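You operate a simulated robot arm through the tools that you are given. There is no shell and no other tool. Be economical: measure what you need, move in short steps, check, and stop when the job is done.

You are at the controls of a simulated robot arm. One attempt, no reset.

TASK
Tip the grit out of the shim box, then put the black and the grey shim in.
Fine: grit into the sweep tray, box back where it stood; seat the lid; leave the third shim out.

Only the result counts: the job must be done as asked and must still hold three seconds after the hand-in. Knocking over, shifting, dropping, spilling or breaking anything else fails it. A push-on lid holds only when it is set on centred and level and pressed home; a screw cap is set on level and turned clockwise until tight.

THE ROBOT
A 7-joint arm with a two-finger parallel gripper, fixed in place. Base frame: the origin is at the foot of the arm, x ahead of it, y to its left, z up; the work surface is at about z = 860. Readings come in mm, degrees, newtons and seconds.
With the tool pointing down near the work surface it reaches from about 300 to 700 mm from the base axis. Its first joint turns from -66.0 to 66.0 degrees. Payload 1.57 kg.
The tool frame sits at the grasp point between the pads (the TCP): z along the fingers, y along the line on which they close. The tips reach 30 mm beyond it. Largest opening 110 mm; finger width 24, thickness 12; the body of the gripper, 48 by 112 mm, starts 78 mm behind the TCP.
Orientation is that of the tool frame in the base frame, as [roll, pitch, yaw] about the fixed x, y, z axes, in that order (R = Rz(yaw) Ry(pitch) Rx(roll)). With the fingers straight down and closing along the base's y, the tool's x points along the base's -x, its y along +y and its z along -z.

THE INTERFACE
- The arm moves only by the tool step_arm. Its argument "plan" is a list of rows, each a list of 2 entries, a list of its own where there are three numbers: the shift along the tool's x, y, z in mm, then the turn, a rotation vector about the tool's x, y, z in degrees. In form: [[[tx, ty, tz], [rx, ry, rz]], ...]. A call has 1 to 10 rows; each row shifts and turns the commanded pose from where the row before left it, along the tool's axes as they then stand. "grip" is the finger opening in mm, from 0 to 110, set as the call begins (left out, the last holds). Each row takes 0.2 s and may step no farther than 50 mm and 8.6 degrees from the row before; otherwise, or with a gripper value out of range, the whole call is refused. A pose out of reach is approached as far as the arm can. The call stops where the force on the tool passes 40 N (or 10 N more than at its start, if that is more) or the arm is blocked; 0.2 s more then pass. Each finger travels about 108 mm/s and halts on what it meets, pressing with about 23 N; the grip force reading is that of the motor and also rises with nothing between the fingers. The clock runs only during rows and for 0.2 s after the last one: add rows that do not move to give the fingers time. It gives the time, the measured TCP pose, the force on the tool (base axes), the opening and the grip force at its end, in the units of the frame above (readings bear some noise), with the torque about the TCP (base axes, N m) and any sound that the robot's microphone picked up.
- Cameras (640 x 400 px; columns grow to the right, rows downward): "scene" is fixed at [171.4, -402.6, 1397.7]; the picture's right is [0.69, -0.73, 0.00], its down [-0.47, -0.44, -0.77] and it looks along [0.56, 0.53, -0.64] (base axes); focal length 322 px, centre (320, 200). "wrist" rides on the gripper at [70, 16, -141] in the tool frame; the picture's right is [-0.23, 0.97, 0.00], its down [-0.86, -0.20, -0.48] and it looks along [-0.47, -0.11, 0.88] (tool axes); focal length 222 px, centre (320, 200). There is no depth. A picture from a camera that has moved, and an enlarged one, comes with that camera's place and axes in the base frame and with its lens.
- capture(camera): a new picture of that camera. The clock stands still meanwhile.
- close_up(camera, box): a new picture of the part [left, top, right, bottom] of that camera's present view, enlarged. The clock stands still meanwhile.
- sign_off(): hands the job in; it is judged then, once.

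Go step by step. Nothing tells you positions but the pictures and the camera data: compare them with the known pose of the tool, close in by small moves and look again before you grip or let go. The budget is 120 turns and 84 pictures, counting those below and the enlarged ones. Unless the task says otherwise, let go and move clear before handing in, and close with one line.

The tools are called after "Request:" as a command line: name --argument value ..., lists and objects as JSON in quotes. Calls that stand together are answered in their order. step_arm: Moves the arm, as the interface text tells. Its arguments: {"type":"object","properties":{"plan":{"type":"array"},"grip":{"type":"number"}},"required":["plan"]} The other tools are called the same way: capture (camera) takes a picture; close_up (camera, box) takes an enlarged picture of a part of a camera's view; sign_off () hands the job in.

At the start:

```text
time: 0.0
eef_pos: [381.8, -119.5, 1173.4]
orientation: [180.0, 0.0, 179.9]
contact_force: [0.2, -0.5, -0.8]
moment: [-0.01, 0.03, 0.0]
opening: 110.1
grip_force: 0.1
```

scene: 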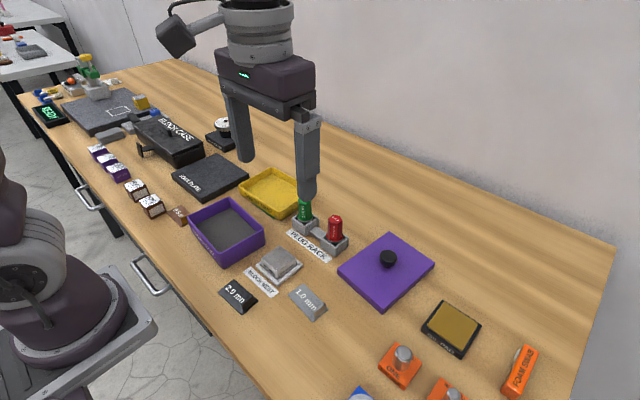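
wrist: 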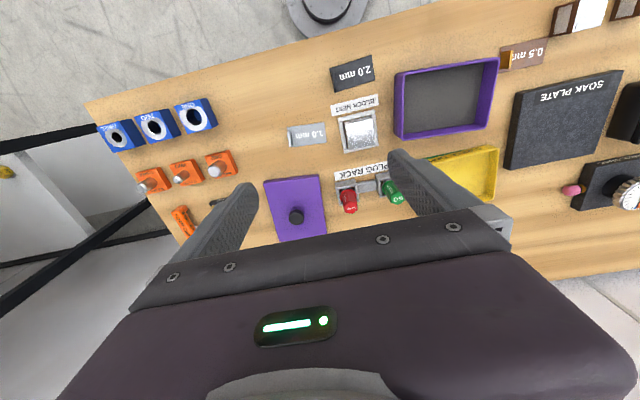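

I see the purple box with dark grit, the yellow tray beside it, the purple lid with a black knob, and the black 2.0, grey 1.0 and brown 0.5 shims. I'll take enlarged views to measure them.

Request:
close_up --camera "scene" --box '[160, 150, 320, 250]'

Request:
close_up --camera "scene" --box '[200, 220, 360, 320]'

Request:
close_up --camera "scene" --box '[310, 210, 470, 310]'

Request:
close_up --camera "wrist" --box '[260, 30, 520, 192]'

```text
4.00 times, centred on (240, 200) of scene
camera zoom: at [171.4, -402.6, 1397.7], right [0.69, -0.73, 0.0], down [-0.47, -0.44, -0.77], along [0.56, 0.53, -0.64], focal length 1288 px, centre (640, 200)
```

zoom: 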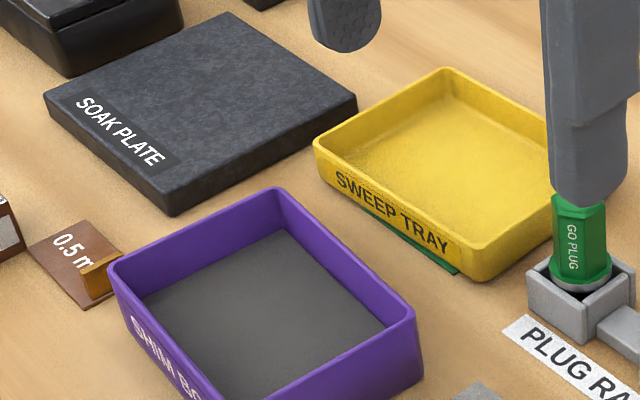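

```text
4.00 times, centred on (280, 270) of scene
camera zoom: at [171.4, -402.6, 1397.7], right [0.69, -0.73, 0.0], down [-0.47, -0.44, -0.77], along [0.56, 0.53, -0.64], focal length 1288 px, centre (480, -80)
```

zoom: 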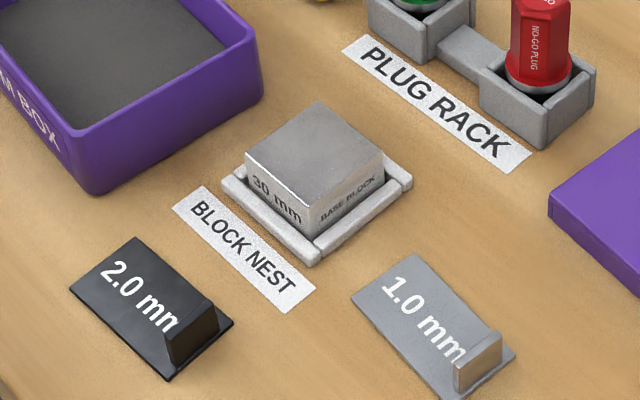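

```text
4.00 times, centred on (390, 260) of scene
camera zoom: at [171.4, -402.6, 1397.7], right [0.69, -0.73, 0.0], down [-0.47, -0.44, -0.77], along [0.56, 0.53, -0.64], focal length 1288 px, centre (40, -40)
```

zoom: 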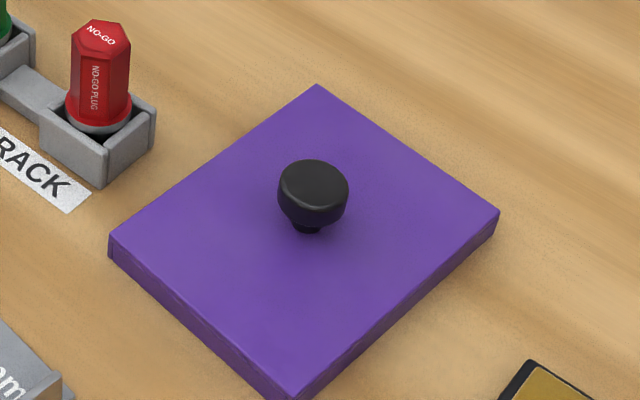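

```text
2.46 times, centred on (390, 111) of wrist
camera zoom: at [312.9, -103.3, 1315.6], right [0.23, 0.97, 0.0], down [0.86, -0.2, 0.48], along [0.47, -0.11, -0.88], focal length 547 px, centre (148, 419)
```

zoom: 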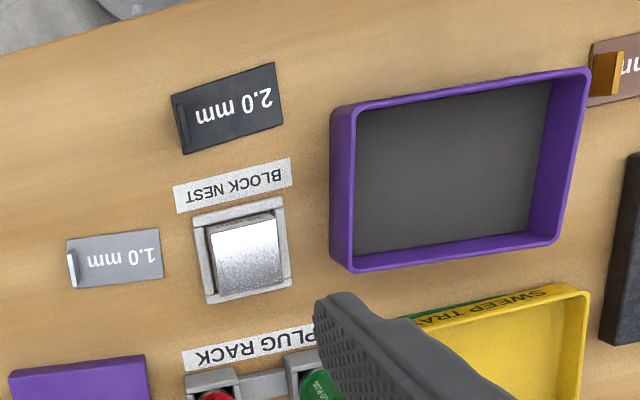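

The box is about 105 x 142 mm, centred near (400, 102) and turned about -4°. The tray is centred near (570, 135). I'll move above the box and yaw so the fingers close across its short side.

Request:
step_arm --plan '[[[-3.6, 44.3, 0], [0, 0, 0]], [[-3.6, 44.3, 0], [0, 0, 0]], [[-3.6, 44.3, 0], [0, 0, 0]], [[-3.6, 44.3, 0], [0, 0, 0]], [[-3.6, 44.3, 0], [0, 0, 0]], [[0, 0, 0], [0, 0, -8.6]], [[0, 0, 0], [0, 0, -8.6]], [[0, 0, 0], [0, 0, -8.6]], [[0, 0, 0], [0, 0, -8.6]], [[0, 0, 0], [0, 0, -8.6]]]'

Request:
step_arm --plan '[[[0, 0, 0], [0, 0, -8.6]], [[0, 0, 0], [0, 0, -8.6]], [[0, 0, 0], [0, 0, -8.6]], [[0, 0, 0], [0, 0, -8.6]], [[0, 0, 0], [0, 0, -8.6]], [[0, 0, 20], [0, 0, 0]], [[0, 0, 20], [0, 0, 0]], [[0, 0, 0], [0, 0, 0]]]'

Request:
capture --camera "wrist"

Request:
capture --camera "scene"

```text
time: 2.2
eef_pos: [399.4, 100.9, 1172.3]
orientation: [180.0, 0.0, -136.8]
contact_force: [0.9, -0.7, -0.3]
moment: [-0.01, 0.04, 0.0]
opening: 110.2
grip_force: 0.0
```

```text
time: 4.0
eef_pos: [400.8, 101.3, 1131.7]
orientation: [-180.0, 0.0, -94.1]
contact_force: [0.7, 0.3, 0.6]
moment: [-0.02, 0.0, -0.02]
opening: 109.8
grip_force: 0.0
```

```text
77 pictures are left
camera wrist: at [380.3, 33.9, 1274.7], right [-0.96, 0.29, 0.0], down [0.26, 0.84, 0.48], along [0.14, 0.46, -0.88], focal length 222 px, centre (320, 200)
```

wrist: 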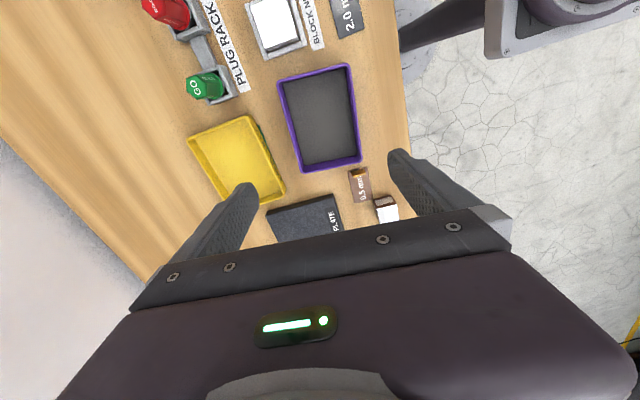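

```text
76 pictures are left
```

scene: 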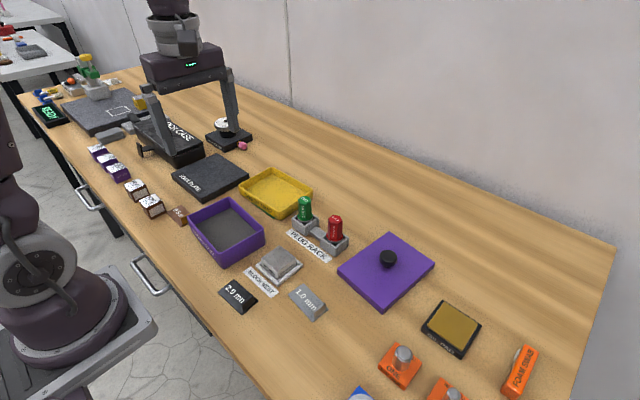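

The gripper is over the box and I can see the whole rim from the wrist. I'll measure the box and tray precisely.

Request:
close_up --camera "wrist" --box '[260, 50, 388, 180]'

Request:
close_up --camera "scene" --box '[180, 155, 340, 270]'

Request:
close_up --camera "wrist" --box '[170, 70, 310, 215]'

```text
3.08 times, centred on (324, 115) of wrist
camera zoom: at [380.3, 33.9, 1274.7], right [-0.96, 0.29, 0.0], down [0.26, 0.84, 0.48], along [0.14, 0.46, -0.88], focal length 684 px, centre (308, 462)
```

zoom: 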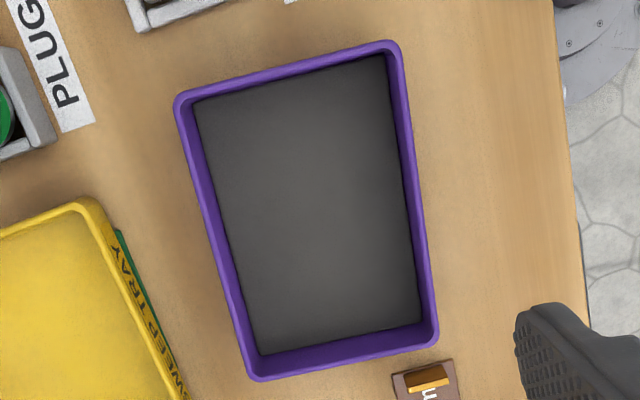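

```text
3.48 times, centred on (260, 212) of scene
camera zoom: at [171.4, -402.6, 1397.7], right [0.69, -0.73, 0.0], down [-0.47, -0.44, -0.77], along [0.56, 0.53, -0.64], focal length 1120 px, centre (529, 156)
```

zoom: 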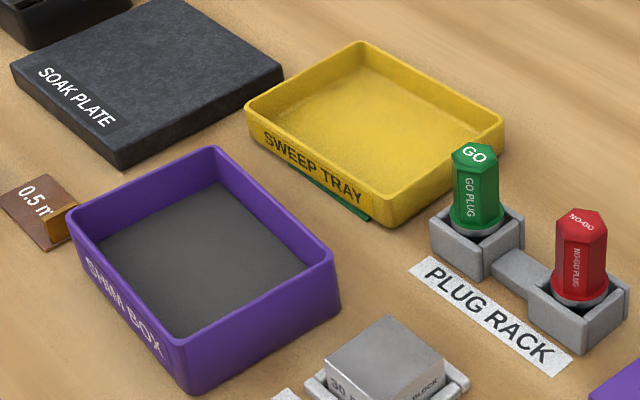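

```text
2.76 times, centred on (240, 142) of wrist
camera zoom: at [380.3, 33.9, 1274.7], right [-0.96, 0.29, 0.0], down [0.26, 0.84, 0.48], along [0.14, 0.46, -0.88], focal length 613 px, centre (541, 359)
```

zoom: 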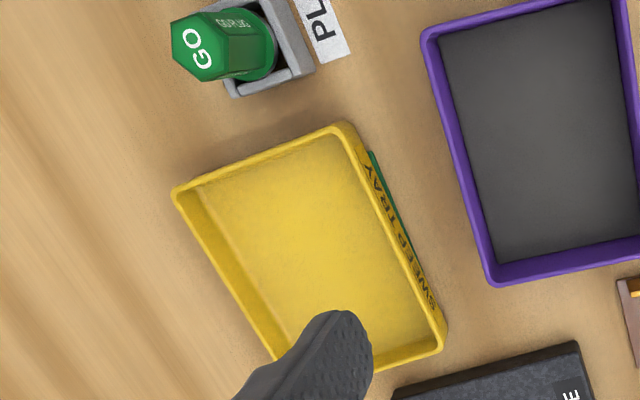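

The box is about 106 mm wide, which leaves very little room inside the 110 mm opening. I'll go lower and compare the fingertips with the rim directly.

Request:
step_arm --plan '[[[0, 0, 40], [0, 0, 0.9]], [[0, 0, 40], [0, 0, 0]], [[0, 0, 40], [0, 0, 0]], [[0, 0, 40], [0, 0, 0]], [[0, 0, 0], [0, 0, 0]]]'

Request:
capture --camera "wrist"

Request:
close_up --camera "scene" --box '[160, 130, 320, 270]'

```text
time: 5.2
eef_pos: [400.0, 103.8, 973.0]
orientation: [-179.9, 0.1, -95.0]
contact_force: [0.4, 0.3, -1.0]
moment: [-0.01, 0.02, -0.02]
opening: 110.1
grip_force: 0.0
```

```text
72 pictures are left
camera wrist: at [377.9, 35.6, 1116.0], right [-0.95, 0.31, 0.0], down [0.27, 0.83, 0.48], along [0.15, 0.46, -0.88], focal length 222 px, centre (320, 200)
```

wrist: 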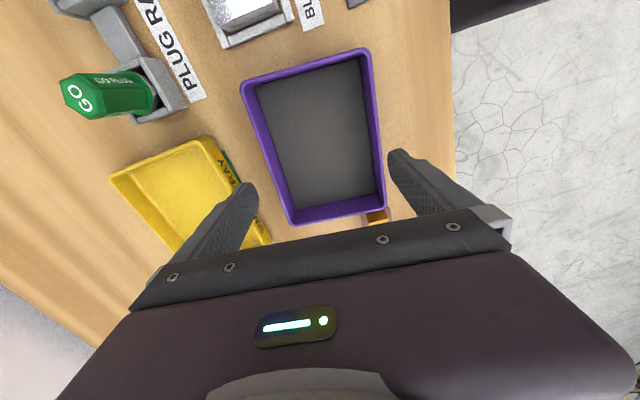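

```text
2.86 times, centred on (240, 200) of scene
camera zoom: at [171.4, -402.6, 1397.7], right [0.69, -0.73, 0.0], down [-0.47, -0.44, -0.77], along [0.56, 0.53, -0.64], focal length 920 px, centre (549, 200)
```

zoom: 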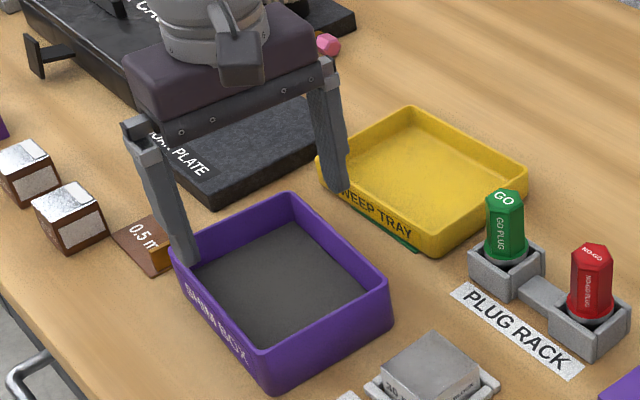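

The fingertips are just above the rim. I'll enlarge the view to compare the spans.

Request:
close_up --camera "wrist" --box '[220, 35, 430, 240]'

```text
1.95 times, centred on (325, 138) of wrist
camera zoom: at [377.9, 35.6, 1116.0], right [-0.95, 0.31, 0.0], down [0.27, 0.83, 0.48], along [0.15, 0.46, -0.88], focal length 433 px, centre (310, 322)
```

zoom: 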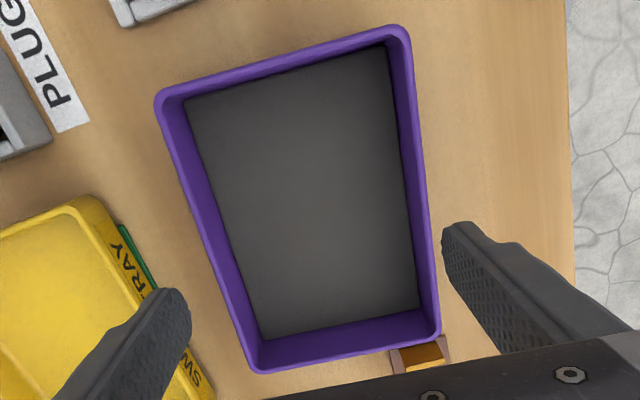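

Rim width is about 105 mm, with the box offset about +4.6 mm in tool y and +6.8 mm in tool x. I'll correct that and come down to just above the rim.

Request:
step_arm --plan '[[[6.8, 4.6, 0], [0, 0, 0]], [[0, 0, 14], [0, 0, 0]], [[0, 0, 14], [0, 0, 0]], [[0, 0, 0], [0, 0, 0]]]'

Request:
close_up --camera "wrist" --box '[220, 35, 430, 240]'

Request:
close_up --camera "scene" --box '[170, 170, 290, 270]'

```text
time: 6.2
eef_pos: [395.0, 97.3, 945.7]
orientation: [179.9, -0.1, -95.0]
contact_force: [-0.9, 0.4, 0.2]
moment: [-0.03, -0.01, 0.0]
opening: 110.0
grip_force: 0.1
```

```text
1.95 times, centred on (325, 138) of wrist
camera zoom: at [373.4, 28.7, 1088.0], right [-0.95, 0.31, 0.0], down [0.27, 0.83, 0.48], along [0.15, 0.46, -0.88], focal length 433 px, centre (310, 322)
```

zoom: 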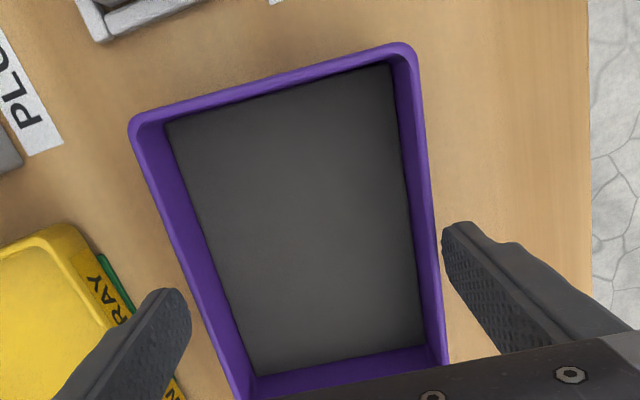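

```text
4.00 times, centred on (230, 220) of scene
camera zoom: at [171.4, -402.6, 1397.7], right [0.69, -0.73, 0.0], down [-0.47, -0.44, -0.77], along [0.56, 0.53, -0.64], focal length 1288 px, centre (680, 120)
```

zoom: 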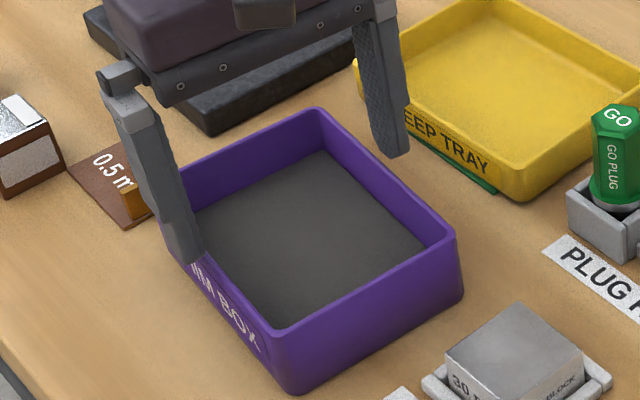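

Alignment looks good with about 2 mm clearance per side. I'll shift a touch and descend in small steps past the rim.

Request:
step_arm --plan '[[[0, 0.8, 0], [0, 0, 0]], [[0, 0, 5], [0, 0, 0]], [[0, 0, 5], [0, 0, 0]], [[0, 0, 5], [0, 0, 0]], [[0, 0, 5], [0, 0, 0]], [[0, 0, 5], [0, 0, 0]], [[0, 0, 0], [0, 0, 0]]]'

Request:
close_up --camera "scene" --box '[170, 170, 290, 270]'

Request:
close_up --camera "wrist" --box '[220, 35, 430, 240]'

```text
time: 7.0
eef_pos: [397.9, 95.8, 939.7]
orientation: [-179.5, 0.1, -95.0]
contact_force: [-1.9, -2.7, 13.1]
moment: [-0.17, -0.68, -0.06]
opening: 109.7
grip_force: 0.0
stopped in row 3: the force on the tool passed its limit at 57 N (the readings are from after the stop); the commanded pose is now the measured one
```

```text
4.00 times, centred on (230, 220) of scene
camera zoom: at [171.1, -402.7, 1397.7], right [0.69, -0.73, 0.0], down [-0.47, -0.44, -0.77], along [0.56, 0.53, -0.64], focal length 1288 px, centre (680, 120)
```

zoom: 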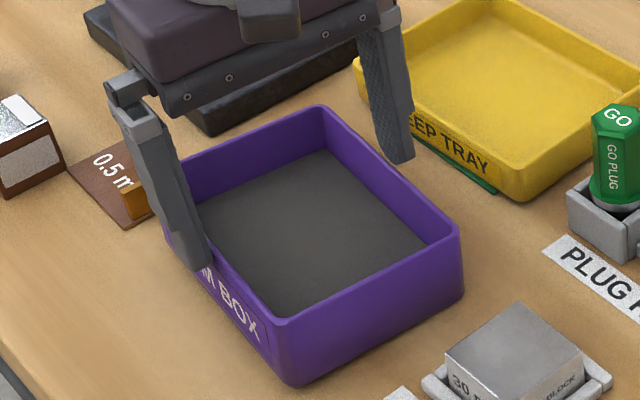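

```text
1.95 times, centred on (325, 138) of wrist
camera zoom: at [373.7, 27.6, 1081.9], right [-0.95, 0.31, -0.01], down [0.27, 0.83, 0.48], along [0.16, 0.46, -0.88], focal length 433 px, centre (310, 322)
```

zoom: 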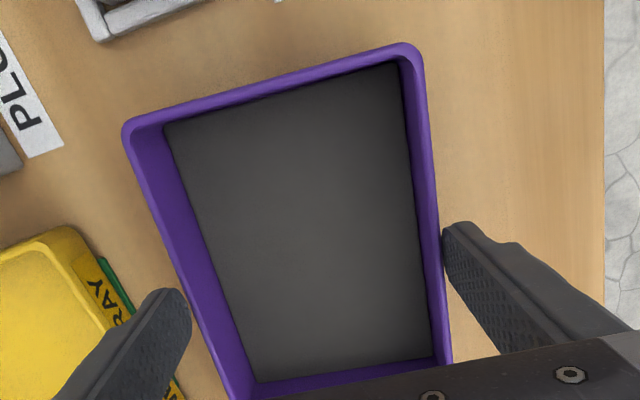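

The fingers touched the rim and the arm drifted about 3 mm, while the box itself looks unmoved. I'll back up a little and look at each fingertip closely.

Request:
step_arm --plan '[[[0, 0, -4], [0, 0, 0]], [[0, 0, 0], [0, 0, 0]]]'

Request:
close_up --camera "scene" --box '[195, 175, 285, 250]'

Request:
close_up --camera "wrist" --box '[220, 130, 300, 230]'

Request:
close_up --camera "wrist" --box '[360, 110, 440, 210]'

```text
time: 7.6
eef_pos: [397.7, 95.3, 942.7]
orientation: [-179.5, 0.1, -95.0]
contact_force: [0.5, 0.0, -0.3]
moment: [-0.03, -0.03, 0.0]
opening: 110.0
grip_force: 0.0
```

```text
5.33 times, centred on (240, 212) of scene
camera zoom: at [171.4, -402.6, 1397.7], right [0.69, -0.73, 0.0], down [-0.47, -0.44, -0.77], along [0.56, 0.53, -0.64], focal length 1718 px, centre (747, 133)
```

zoom: 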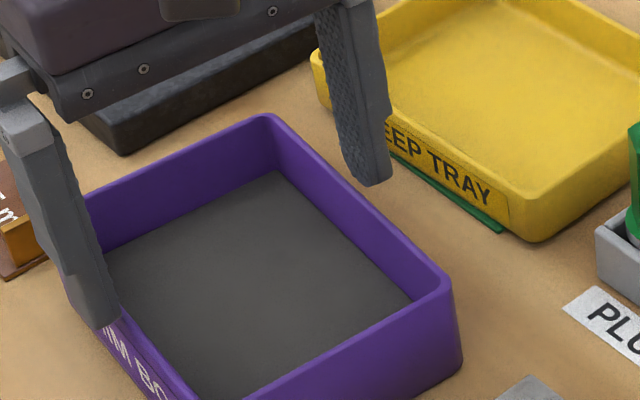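

```text
4.00 times, centred on (260, 180) of wrist
camera zoom: at [374.2, 27.8, 1085.3], right [-0.95, 0.31, -0.01], down [0.27, 0.83, 0.48], along [0.16, 0.46, -0.88], focal length 888 px, centre (560, 280)
```

zoom: 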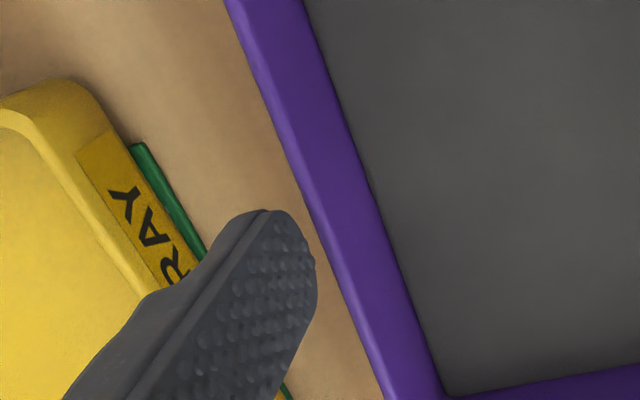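

```text
4.00 times, centred on (400, 160) of wrist
camera zoom: at [374.2, 27.8, 1085.3], right [-0.95, 0.31, -0.01], down [0.27, 0.83, 0.48], along [0.16, 0.46, -0.88], focal length 888 px, centre (0, 360)
```

zoom: 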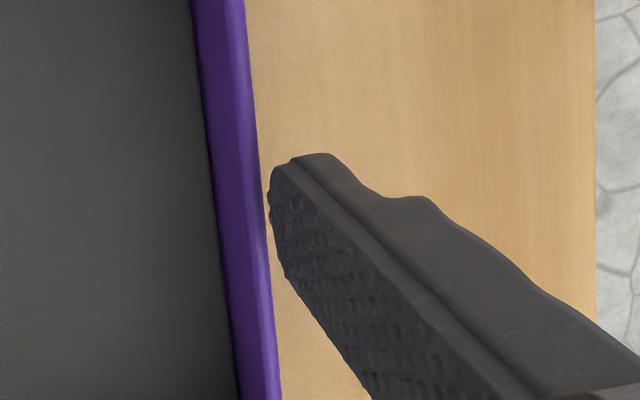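

The box is too wide to span safely (about 108–110 mm), so I'll grip one long wall instead, with one finger inside and one outside. I'll rise, half-close the fingers and move over the far wall's middle.

Request:
step_arm --plan '[[[0, 0, -25], [0, 0, 0]], [[0, 0, 0], [-0.5, 0, 0]], [[-0.5, -24, 0], [0, 0, 0]], [[-0.9, -24.1, 0], [0, 0, 0]], [[0, 0, 0], [0, 0, 0]]]' --grip 44

Request:
capture --camera "wrist"

Request:
close_up --camera "scene" --box '[180, 145, 300, 245]'

```text
time: 8.8
eef_pos: [446.4, 95.6, 968.5]
orientation: [180.0, 0.1, -95.1]
contact_force: [-0.2, 0.2, 0.1]
moment: [0.01, -0.01, 0.0]
opening: 44.2
grip_force: 0.2
```

```text
62 pictures are left
camera wrist: at [424.2, 26.7, 1111.5], right [-0.95, 0.31, 0.0], down [0.27, 0.83, 0.48], along [0.15, 0.46, -0.88], focal length 222 px, centre (320, 200)
```

wrist: 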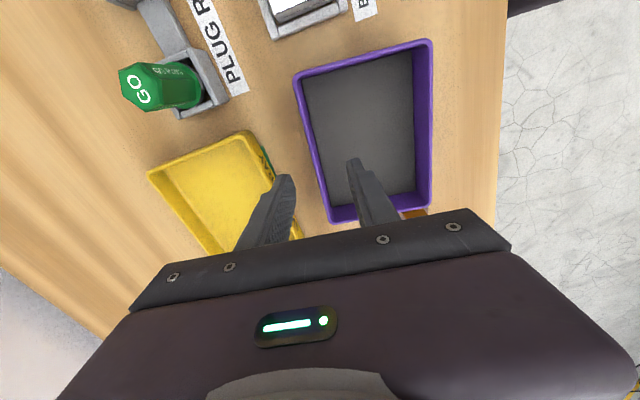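

```text
4.00 times, centred on (240, 195) of scene
camera zoom: at [171.4, -402.6, 1397.7], right [0.69, -0.73, 0.0], down [-0.47, -0.44, -0.77], along [0.56, 0.53, -0.64], focal length 1288 px, centre (640, 220)
```

zoom: 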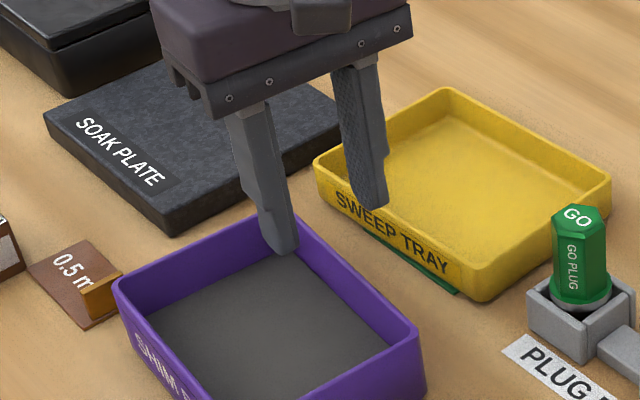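

The wall centre is about 0.6 mm off in tool y and the wall middle 5 mm along tool x. I'll correct and descend so the tips stay above the grit, then close.

Request:
step_arm --plan '[[[5, -0.6, 0], [0, 0, 0.4]], [[0, 0, 15], [0, 0, 0]], [[0, 0, 15], [0, 0, 0]], [[0, 0, 15], [0, 0, 0]], [[0, 0, 9], [0, 0, 0]], [[0, 0, 0], [0, 0, 0]]]'

Request:
capture --camera "wrist"

Request:
close_up --camera "scene" --box '[180, 165, 300, 265]'

```text
time: 10.2
eef_pos: [445.0, 88.7, 913.7]
orientation: [179.9, 0.2, -95.4]
contact_force: [0.3, 1.3, -0.5]
moment: [-0.03, 0.01, -0.02]
opening: 44.0
grip_force: 0.0
```

```text
60 pictures are left
camera wrist: at [422.5, 20.5, 1056.8], right [-0.95, 0.32, 0.0], down [0.28, 0.83, 0.48], along [0.15, 0.46, -0.88], focal length 222 px, centre (320, 200)
```

wrist: 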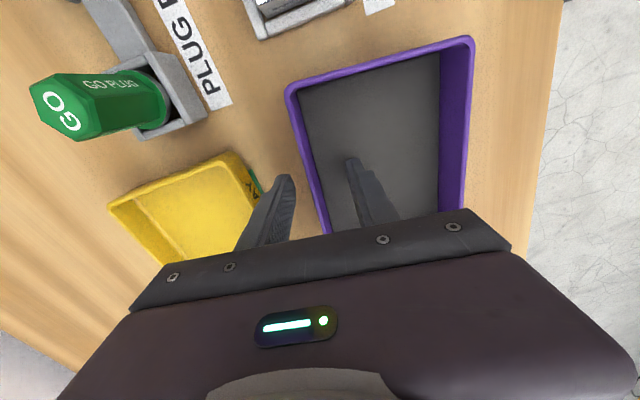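

```text
4.00 times, centred on (240, 215) of scene
camera zoom: at [171.4, -402.6, 1397.7], right [0.69, -0.73, 0.0], down [-0.47, -0.44, -0.77], along [0.56, 0.53, -0.64], focal length 1288 px, centre (640, 140)
```

zoom: 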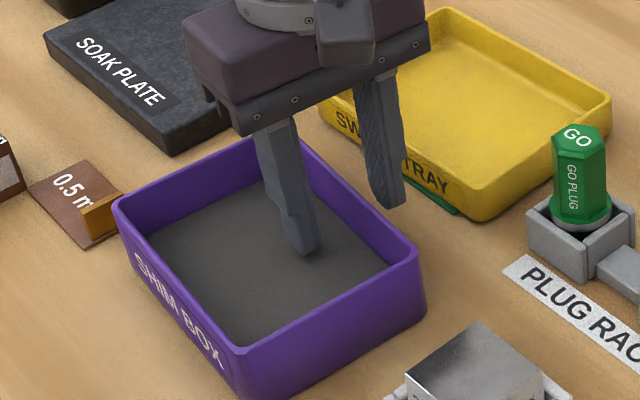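

The fingers straddle the far wall nearly centred, with the tips just above the grit. Closing now.

Request:
step_arm --plan '[[[0, 0, 0], [0, 0, 0]], [[0, 0, 0], [0, 0, 0]], [[0, 0, 0], [0, 0, 0]], [[0, 0, 0], [0, 0, 0]]]' --grip 0

Request:
close_up --camera "scene" --box '[180, 165, 300, 265]'

```text
time: 11.2
eef_pos: [445.6, 89.0, 914.1]
orientation: [179.8, 0.0, -95.4]
contact_force: [0.1, 0.3, 2.0]
moment: [0.1, -0.04, -0.01]
opening: 3.5
grip_force: 22.8
```

```text
4.00 times, centred on (240, 215) of scene
camera zoom: at [171.4, -402.6, 1397.7], right [0.69, -0.73, 0.0], down [-0.47, -0.44, -0.77], along [0.56, 0.53, -0.64], focal length 1288 px, centre (640, 140)
```

zoom: 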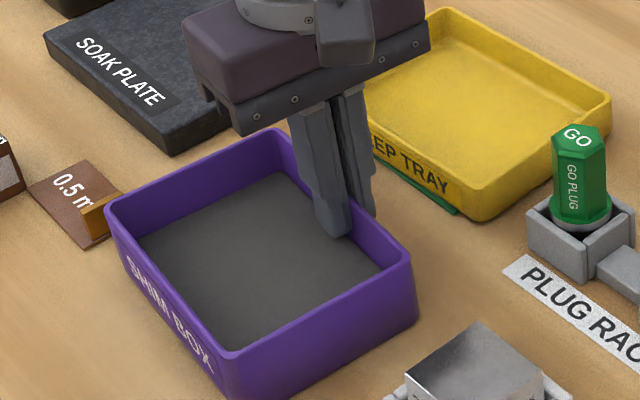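

The box slid roughly 5–7 mm toward -x as the fingers closed on the wall. I'll correct for that when returning it, using the original picture. Now a test lift.

Request:
step_arm --plan '[[[0, 0, -4], [0, 0, 0]], [[0, 0, -8], [0, 0, 0]], [[0, 0, -8], [0, 0, 0]], [[0, 0, 0], [0, 0, 0]], [[0, 0, 0], [0, 0, 0]]]'

Request:
close_up --camera "scene" --box '[180, 165, 300, 265]'

```text
time: 12.4
eef_pos: [444.5, 87.2, 934.3]
orientation: [179.9, 0.1, -95.3]
contact_force: [0.1, 0.4, -1.7]
moment: [-0.01, -0.14, -0.03]
opening: 3.6
grip_force: 23.1
```

```text
4.00 times, centred on (240, 215) of scene
camera zoom: at [171.4, -402.6, 1397.7], right [0.69, -0.73, 0.0], down [-0.47, -0.44, -0.77], along [0.56, 0.53, -0.64], focal length 1288 px, centre (640, 140)
```

zoom: 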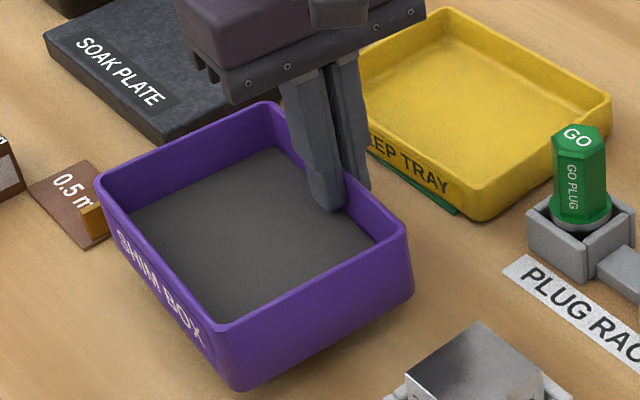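

The box holds steadily and weighs roughly 0.25 kg. I'll lift it high, turn it so its long side points away from the base, and carry it over the tray.

Request:
step_arm --plan '[[[0, 0, -20], [0, 0, 0]], [[0, 0, -30], [0, 0, 0]], [[0, 0, -35], [0, 0, 0]], [[0, 0, -35], [0, 0, 0]], [[0, 0, -25], [0, 0, 0]], [[0, 0, -11], [0, 0, 0]], [[0, 0, 0], [0, 0, 0]]]'

Request:
step_arm --plan '[[[0, 0, 0], [0, 0, 8.47]], [[0, 0, 0], [0, 0, 8.47]], [[0, 0, 0], [0, 0, 8.47]], [[0, 0, 0], [0, 0, 8.47]], [[0, 0, 0], [0, 0, 8.47]], [[0, 0, 0], [0, 0, 8.47]], [[0, 0, 0], [0, 0, 8.47]], [[0, 0, 0], [0, 0, 8.47]], [[0, 0, 0], [0, 0, 8.47]], [[0, 0, 0], [0, 0, 8.47]]]'

Request:
capture --camera "scene"

```text
time: 14.0
eef_pos: [444.2, 88.0, 1089.1]
orientation: [179.9, 0.0, -95.3]
contact_force: [0.1, 0.5, -1.5]
moment: [-0.01, -0.08, 0.0]
opening: 3.5
grip_force: 22.8
```

```text
time: 16.2
eef_pos: [445.2, 87.8, 1090.0]
orientation: [180.0, -0.1, 179.8]
contact_force: [0.4, -0.5, -2.0]
moment: [-0.05, 0.05, 0.01]
opening: 3.4
grip_force: 22.6
```

```text
56 pictures are left
```

scene: 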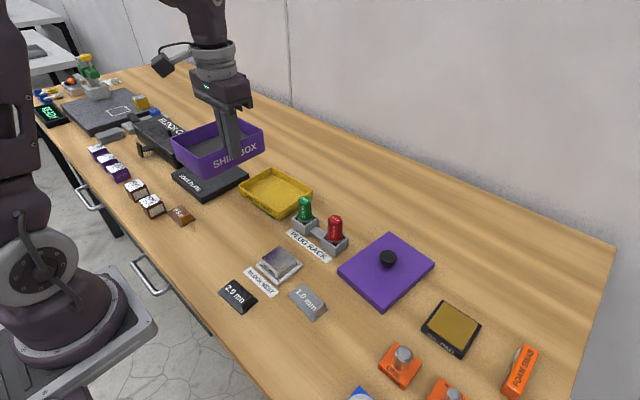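

The box is held level, on the +y side of the hand. Moving to (600, 84), so the near edge is over the tray before tilting.

Request:
step_arm --plan '[[[-25, -1, 0], [0, 0, 0]], [[-35, -1, 0], [0, 0, 0]], [[-40, -1, 0], [0, 0, 0]], [[-35, -1, 0], [0, 0, 0]], [[-20, 0, 0], [0, 0, 0]], [[0, 0, 0], [0, 0, 0]]]'

Request:
capture --camera "scene"

```text
time: 17.6
eef_pos: [598.3, 82.7, 1091.7]
orientation: [179.9, -0.1, 179.9]
contact_force: [-0.1, -0.1, -2.4]
moment: [-0.06, 0.03, -0.02]
opening: 3.6
grip_force: 23.7
```

```text
55 pictures are left
```

scene: 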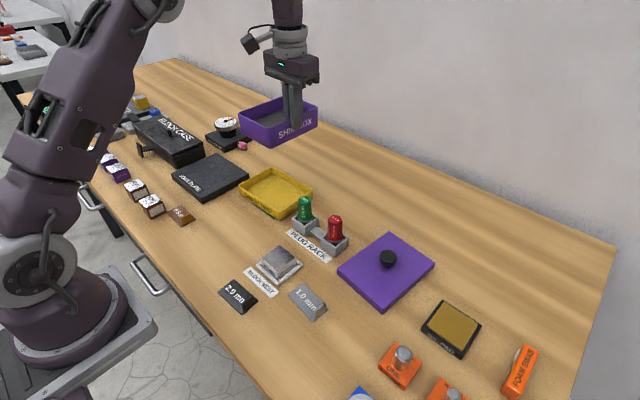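

Over the tray. I'll move slightly outward and lower, then start tilting, checking partway.

Request:
step_arm --plan '[[[-15, 1, 8], [0, 0, 0]], [[-15, 1, 8], [0, 0, 0]], [[0, 0, 0], [0, -6, 0]], [[0, 0, 0], [0, -8, 0]], [[0, 0, 0], [0, -8, 0]], [[0, 0, 0], [0, -8, 0]], [[0, 0, 0], [0, 0, 0]]]'

Request:
capture --camera "scene"

```text
time: 19.2
eef_pos: [629.5, 84.9, 1073.7]
orientation: [179.9, 30.0, 179.7]
contact_force: [-0.5, 0.9, -2.1]
moment: [-0.05, 0.04, 0.0]
opening: 3.6
grip_force: 23.0
```

```text
54 pictures are left
```

scene: 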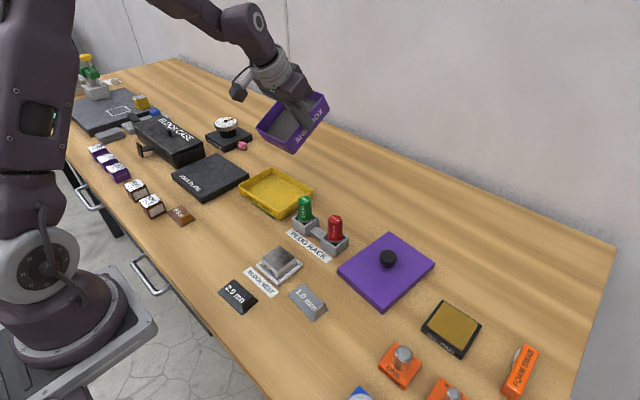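

No grit out yet at 30°. I'll tilt on to about 92° while drawing back so the lip stays over the tray.

Request:
step_arm --plan '[[[0, 0, 0], [0, -8, 0]], [[0, 0, 0], [0, -8, 0]], [[0, 0, 0], [0, -8, 0]], [[7.05, 0, -9.7], [0, -8, 0]], [[4.7, 0, -8.8], [0, -8, 0]], [[3.4, 0, -9.4], [0, -8, 0]], [[2.1, 0, -9.8], [0, -8, 0]], [[0.56, 0, -8], [0, -6, 0]], [[0, 0, 0], [0, 0, 0]]]'

Request:
capture --camera "scene"

```text
time: 21.2
eef_pos: [579.2, 85.6, 1074.9]
orientation: [2.7, 88.0, 2.5]
contact_force: [0.0, -0.2, -1.0]
moment: [-0.09, 0.06, 0.02]
opening: 3.5
grip_force: 23.3
```

```text
53 pictures are left
```

scene: 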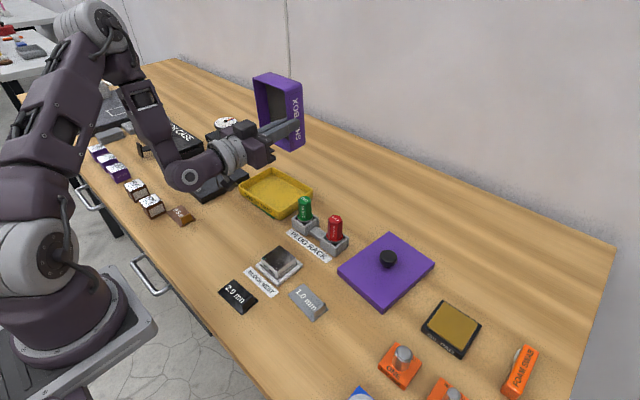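

Request:
close_up --camera "scene" --box '[200, 60, 340, 240]'

```text
2.22 times, centred on (270, 150) of scene
camera zoom: at [171.4, -402.6, 1397.7], right [0.69, -0.73, 0.0], down [-0.47, -0.44, -0.77], along [0.56, 0.53, -0.64], focal length 716 px, centre (431, 311)
```

zoom: 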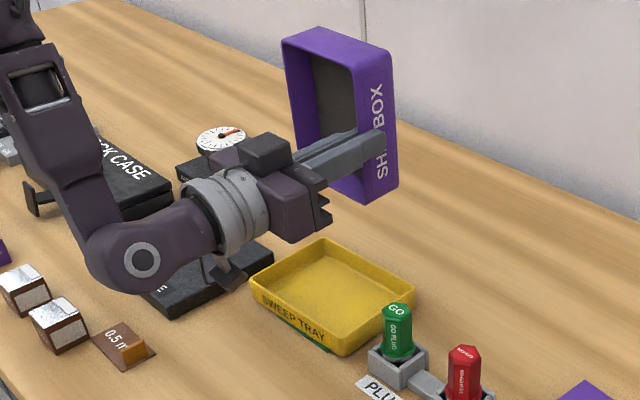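

The box is vertical now. I'll check the tray for grit and the clearance beneath the arm.

Request:
close_up --camera "scene" --box '[220, 150, 330, 230]'

Request:
capture --camera "wrist"

```text
5.00 times, centred on (275, 190) of scene
camera zoom: at [171.4, -402.6, 1397.7], right [0.69, -0.73, 0.0], down [-0.47, -0.44, -0.77], along [0.56, 0.53, -0.64], focal length 1610 px, centre (545, 250)
```

zoom: 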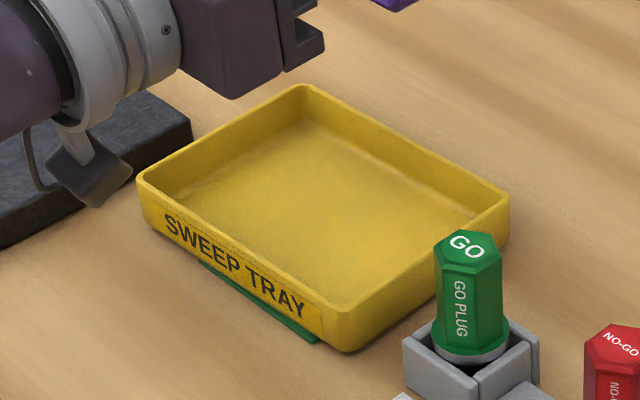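

```text
50 pictures are left
camera wrist: at [440.4, 102.3, 1000.7], right [-0.01, 0.97, 0.23], down [-0.51, -0.2, 0.84], along [0.86, -0.11, 0.5], focal length 222 px, centre (320, 200)
```

wrist: 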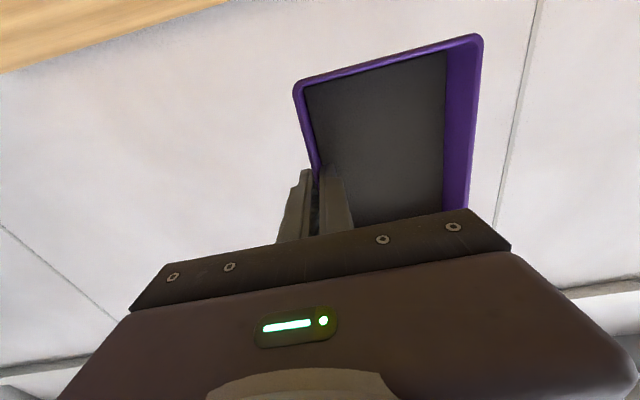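

No grit has left yet, so it needs more tilt. I'll go on to about 132°, rising a little and keeping the lip over the tray.

Request:
step_arm --plan '[[[-9.4, 0, -11.7], [0, -8, 0]], [[-10.6, 0, -8.3], [0, -8, 0]], [[-11.3, 0, -5.8], [0, -8, 0]], [[-12, 0, -4.15], [0, -8, 0]], [[-11.9, 0, -1.6], [0, -8, 0]], [[0, 0, 0], [0, 0, 0]], [[0, 0, 0], [0, 0, 0]]]'

Request:
capture --camera "scene"

Request:
close_up --camera "scene" --box '[200, 60, 340, 240]'

```text
time: 22.8
eef_pos: [531.2, 85.8, 1117.6]
orientation: [0.2, 48.0, 0.2]
contact_force: [0.3, 1.4, -1.1]
moment: [-0.08, 0.0, -0.01]
opening: 3.4
grip_force: 23.2
```

```text
49 pictures are left
```

scene: 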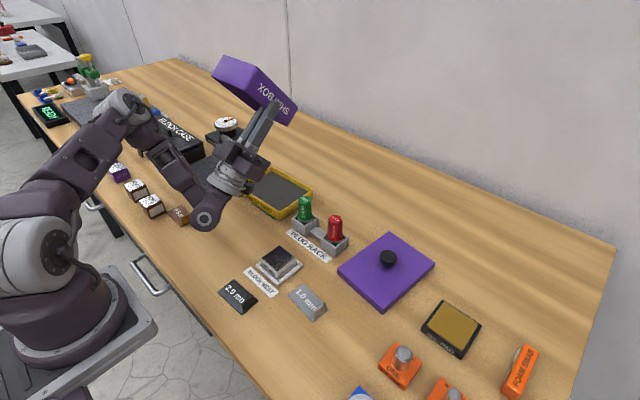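

```text
2.22 times, centred on (270, 150) of scene
camera zoom: at [171.4, -402.6, 1397.7], right [0.69, -0.73, 0.0], down [-0.47, -0.44, -0.77], along [0.56, 0.53, -0.64], focal length 716 px, centre (431, 311)
```

zoom: 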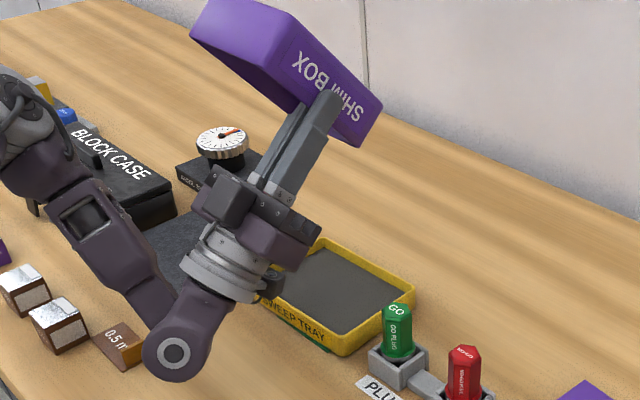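

The grit is now in the tray. I'll check with the wrist camera that the box is empty.

Request:
capture --camera "wrist"

Request:
close_up --camera "scene" --box '[230, 150, 340, 240]'

```text
47 pictures are left
camera wrist: at [474.2, 102.2, 972.9], right [-0.15, 0.97, 0.17], down [-0.93, -0.2, 0.32], along [0.34, -0.11, 0.93], focal length 222 px, centre (320, 200)
```

wrist: 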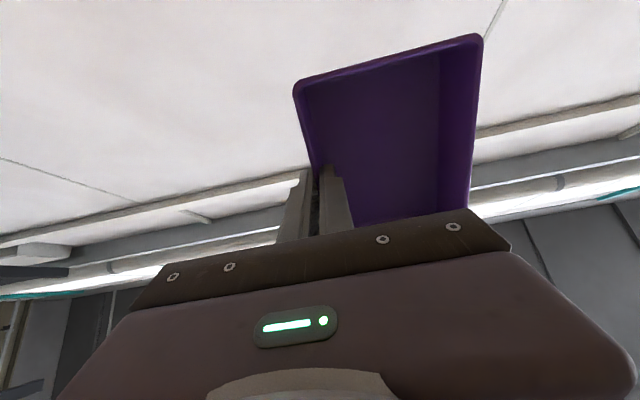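

```text
4.44 times, centred on (285, 195) of scene
camera zoom: at [171.4, -402.6, 1397.7], right [0.69, -0.73, 0.0], down [-0.47, -0.44, -0.77], along [0.56, 0.53, -0.64], focal length 1431 px, centre (476, 222)
```

zoom: 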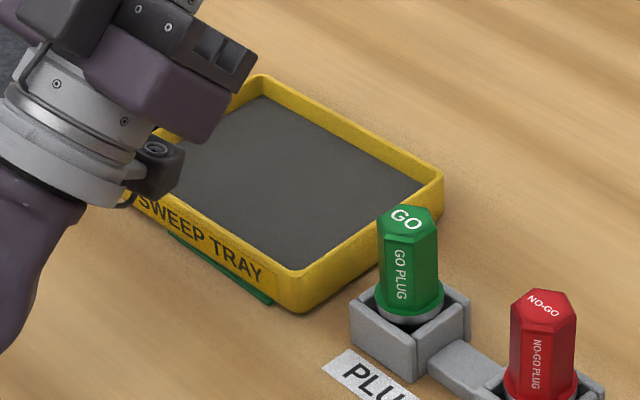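

The box is empty and all the grit sits in the tray. I'll rise and tilt back upright.

Request:
step_arm --plan '[[[-22.3, 0, 20], [0, 0, 0]], [[0, 0, 0], [0, 8.25, 0]], [[0, 0, 0], [0, 8.25, 0]], [[0, 0, 0], [0, 8.25, 0]], [[0, 0, 0], [0, 8.25, 0]], [[0, 0, 0], [0, 8.25, 0]], [[0, 0, 0], [0, 8.25, 0]], [[0, 0, 0], [0, 8.25, 0]], [[0, 0, 0], [0, 8.25, 0]]]'

Request:
step_arm --plan '[[[0, 0, 0], [0, 8.25, 0]], [[0, 0, 0], [0, 8.25, 0]], [[0, 0, 0], [0, 8.25, 0]], [[0, 0, 0], [0, 8.25, 0]], [[0, 0, 0], [0, 8.25, 0]], [[0, 0, 0], [0, 8.25, 0]], [[0, 0, 0], [0, 8.25, 0]], [[0, 0, 0], [0, 8.25, 0]], [[0, 0, 0], [0, 0, 0]]]'

Request:
capture --camera "scene"

```text
time: 24.8
eef_pos: [537.7, 87.9, 1140.3]
orientation: [179.9, 66.0, 179.8]
contact_force: [0.1, -0.1, -2.0]
moment: [-0.08, 0.07, 0.01]
opening: 3.3
grip_force: 23.1
out of reach, approached as far as the arm can: row 6
```

```text
time: 26.8
eef_pos: [537.7, 87.8, 1140.3]
orientation: [179.9, -0.1, 179.9]
contact_force: [-0.5, 0.1, -2.0]
moment: [-0.09, 0.0, 0.01]
opening: 3.5
grip_force: 23.3
```

```text
45 pictures are left
```

scene: 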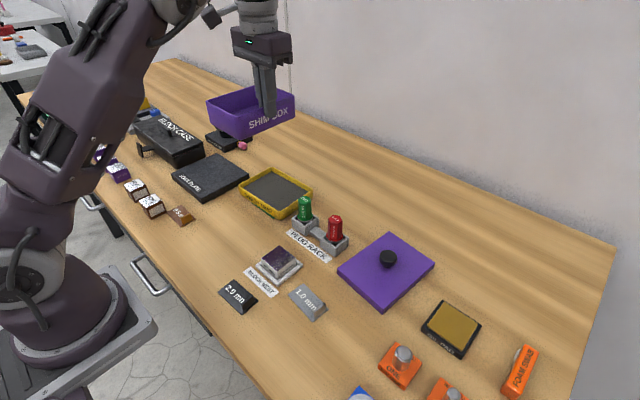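

Upright and clear. Carrying the box back and turning it to its original heading.

Request:
step_arm --plan '[[[28.7, 0.3, 0], [0, 0, 0]], [[28.7, 0.3, 0], [0, 0, 0]], [[28.7, 0.3, 0], [0, 0, 0]], [[0, 0, 0], [0, 0, -8.47]], [[0, 0, 0], [0, 0, -8.47]], [[0, 0, 0], [0, 0, -8.47]], [[0, 0, 0], [0, 0, -8.47]], [[0, 0, 0], [0, 0, -8.47]], [[0, 0, 0], [0, 0, -8.47]], [[0, 0, 0], [0, 0, -8.47]]]'

Request:
step_arm --plan '[[[0, 0, 0], [0, 0, -8.47]], [[0, 0, 0], [0, 0, -8.47]], [[0, 0, 0], [0, 0, -8.37]], [[0, 0, 40], [0, 0, 0]], [[0, 0, 45], [0, 0, 0]], [[0, 0, 45], [0, 0, 0]], [[0, 0, 40], [0, 0, 0]], [[0, 0, 36], [0, 0, 0]], [[0, 0, 0], [0, 0, 0]]]'

Request:
close_up --camera "scene" --box '[180, 165, 300, 265]'

```text
time: 29.0
eef_pos: [451.5, 88.7, 1140.8]
orientation: [179.8, 0.1, -120.7]
contact_force: [0.2, -0.4, -2.0]
moment: [-0.05, -0.07, -0.01]
opening: 3.4
grip_force: 22.9
```

```text
time: 31.0
eef_pos: [382.4, 116.0, 904.2]
orientation: [-179.9, 0.3, -95.4]
contact_force: [0.5, 2.4, 14.1]
moment: [0.42, -0.03, 0.05]
opening: 3.6
grip_force: 22.8
out of reach, approached as far as the arm can: row 1, 2, 3
```

```text
4.00 times, centred on (240, 215) of scene
camera zoom: at [171.2, -402.6, 1397.7], right [0.69, -0.73, 0.0], down [-0.47, -0.44, -0.77], along [0.56, 0.53, -0.64], focal length 1288 px, centre (640, 140)
```

zoom: 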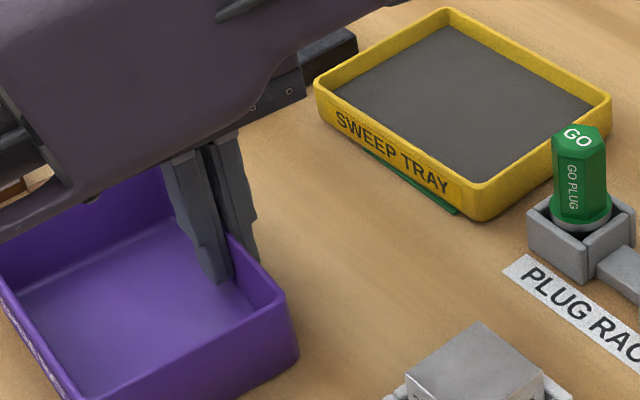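

Unexpected: the arm couldn't reach part of that turn and the TCP slid to (382, 116), pressing at 14 N. I need to see the whole scene before moving.

Request:
capture --camera "scene"

Request:
capture --camera "wrist"

```text
43 pictures are left
```

scene: 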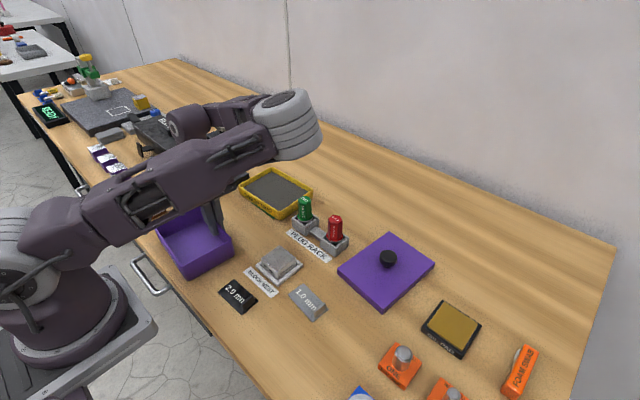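

```text
42 pictures are left
camera wrist: at [360.2, 47.6, 1046.3], right [-0.95, 0.32, 0.0], down [0.28, 0.83, 0.48], along [0.15, 0.46, -0.88], focal length 222 px, centre (320, 200)
```

wrist: 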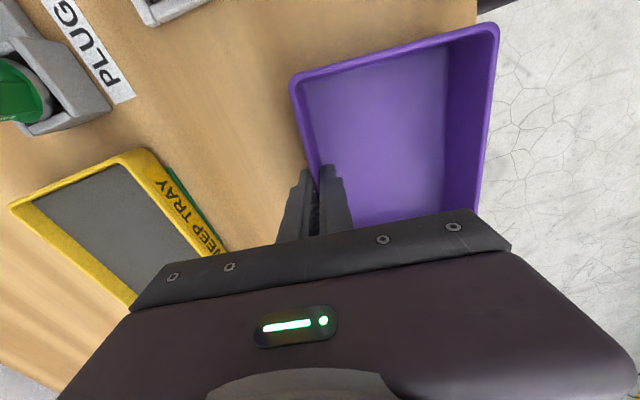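

The arm has settled into an awkward elbow posture after the pour. The box rests on empty table and nothing else appears touched. I'll lift gently in small steps and watch how it follows.

Request:
step_arm --plan '[[[0, 0, -20], [0, 0, 0]], [[0, 0, 0], [0, 0, 0]]]'

```text
time: 31.6
eef_pos: [384.6, 116.2, 924.8]
orientation: [179.9, 0.1, -95.5]
contact_force: [-0.7, -0.4, -1.0]
moment: [-0.02, -0.06, 0.01]
opening: 3.7
grip_force: 22.7
```

It responds normally now and the box is lifted. I'll rise more and move back toward the box's place.

Request:
step_arm --plan '[[[0, 0, -25], [0, 0, 0]], [[0, 0, -25], [0, 0, 0]], [[5.2, -17.2, 0], [0, 0, 0]], [[5.2, -17.2, 0], [0, 0, 0]], [[5.3, -17.2, 0], [0, 0, 0]], [[5.3, -17.2, 0], [0, 0, 0]], [[0, 0, 0], [0, 0, 0]]]'

Request:
capture --camera "scene"

```text
time: 33.2
eef_pos: [399.0, 108.6, 974.6]
orientation: [179.9, 0.2, -95.6]
contact_force: [-0.1, 0.4, -2.8]
moment: [0.03, -0.08, 0.01]
opening: 3.6
grip_force: 22.6
out of reach, approached as far as the arm can: row 4, 5, 6
```

```text
41 pictures are left
```

scene: 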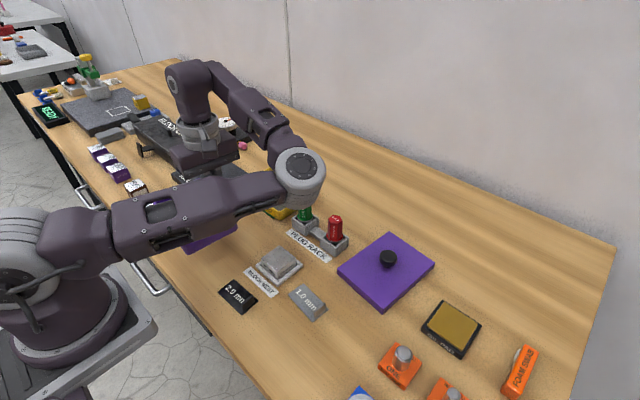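

The elbow is swinging out toward the plugs, so I won't push further this way. I'll rise and unwind the yaw to recover the earlier posture.

Request:
step_arm --plan '[[[0, 0, -25], [0, 0, 4]], [[0, 0, -25], [0, 0, 6]], [[0, 0, -25], [0, 0, 8]], [[0, 0, -25], [0, 0, 8]]]'

Request:
capture --camera "scene"

```text
time: 34.2
eef_pos: [397.5, 107.8, 1075.2]
orientation: [179.9, 0.0, -121.6]
contact_force: [-0.2, -0.5, -1.9]
moment: [-0.01, -0.07, 0.02]
opening: 3.6
grip_force: 22.9
```

```text
40 pictures are left
```

scene: 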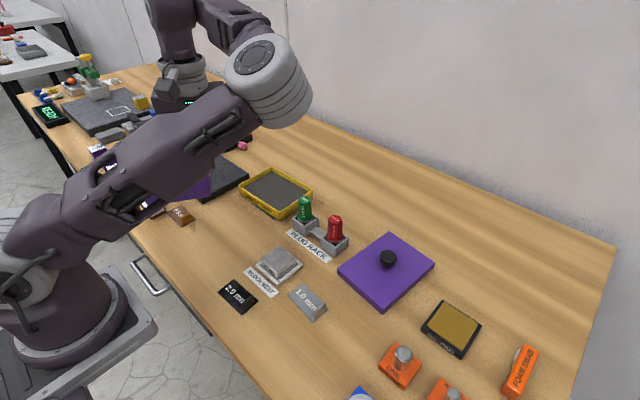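

Rising lifts the elbow again. Continuing to unwind to yaw 180 and up.

Request:
step_arm --plan '[[[0, 0, -15], [0, 0, 8.4]], [[0, 0, -15], [0, 0, 8.4]], [[0, 0, -15], [0, 0, 8.4]], [[0, 0, -15], [0, 0, 8.4]], [[0, 0, 0], [0, 0, 8.4]], [[0, 0, 0], [0, 0, 8.4]], [[0, 0, 0], [0, 0, 8.2]], [[0, 0, 0], [0, 0, 0]]]'

Request:
capture --camera "scene"

```text
time: 36.0
eef_pos: [399.7, 106.4, 1135.1]
orientation: [-180.0, -0.1, 179.7]
contact_force: [-0.2, 0.6, -1.7]
moment: [-0.07, 0.0, 0.01]
opening: 3.7
grip_force: 22.8
```

```text
39 pictures are left
```

scene: 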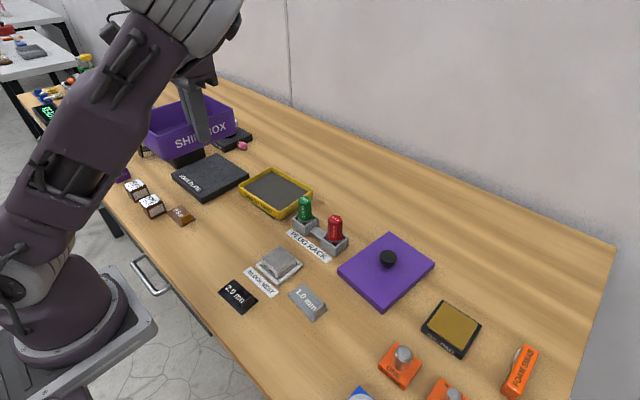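

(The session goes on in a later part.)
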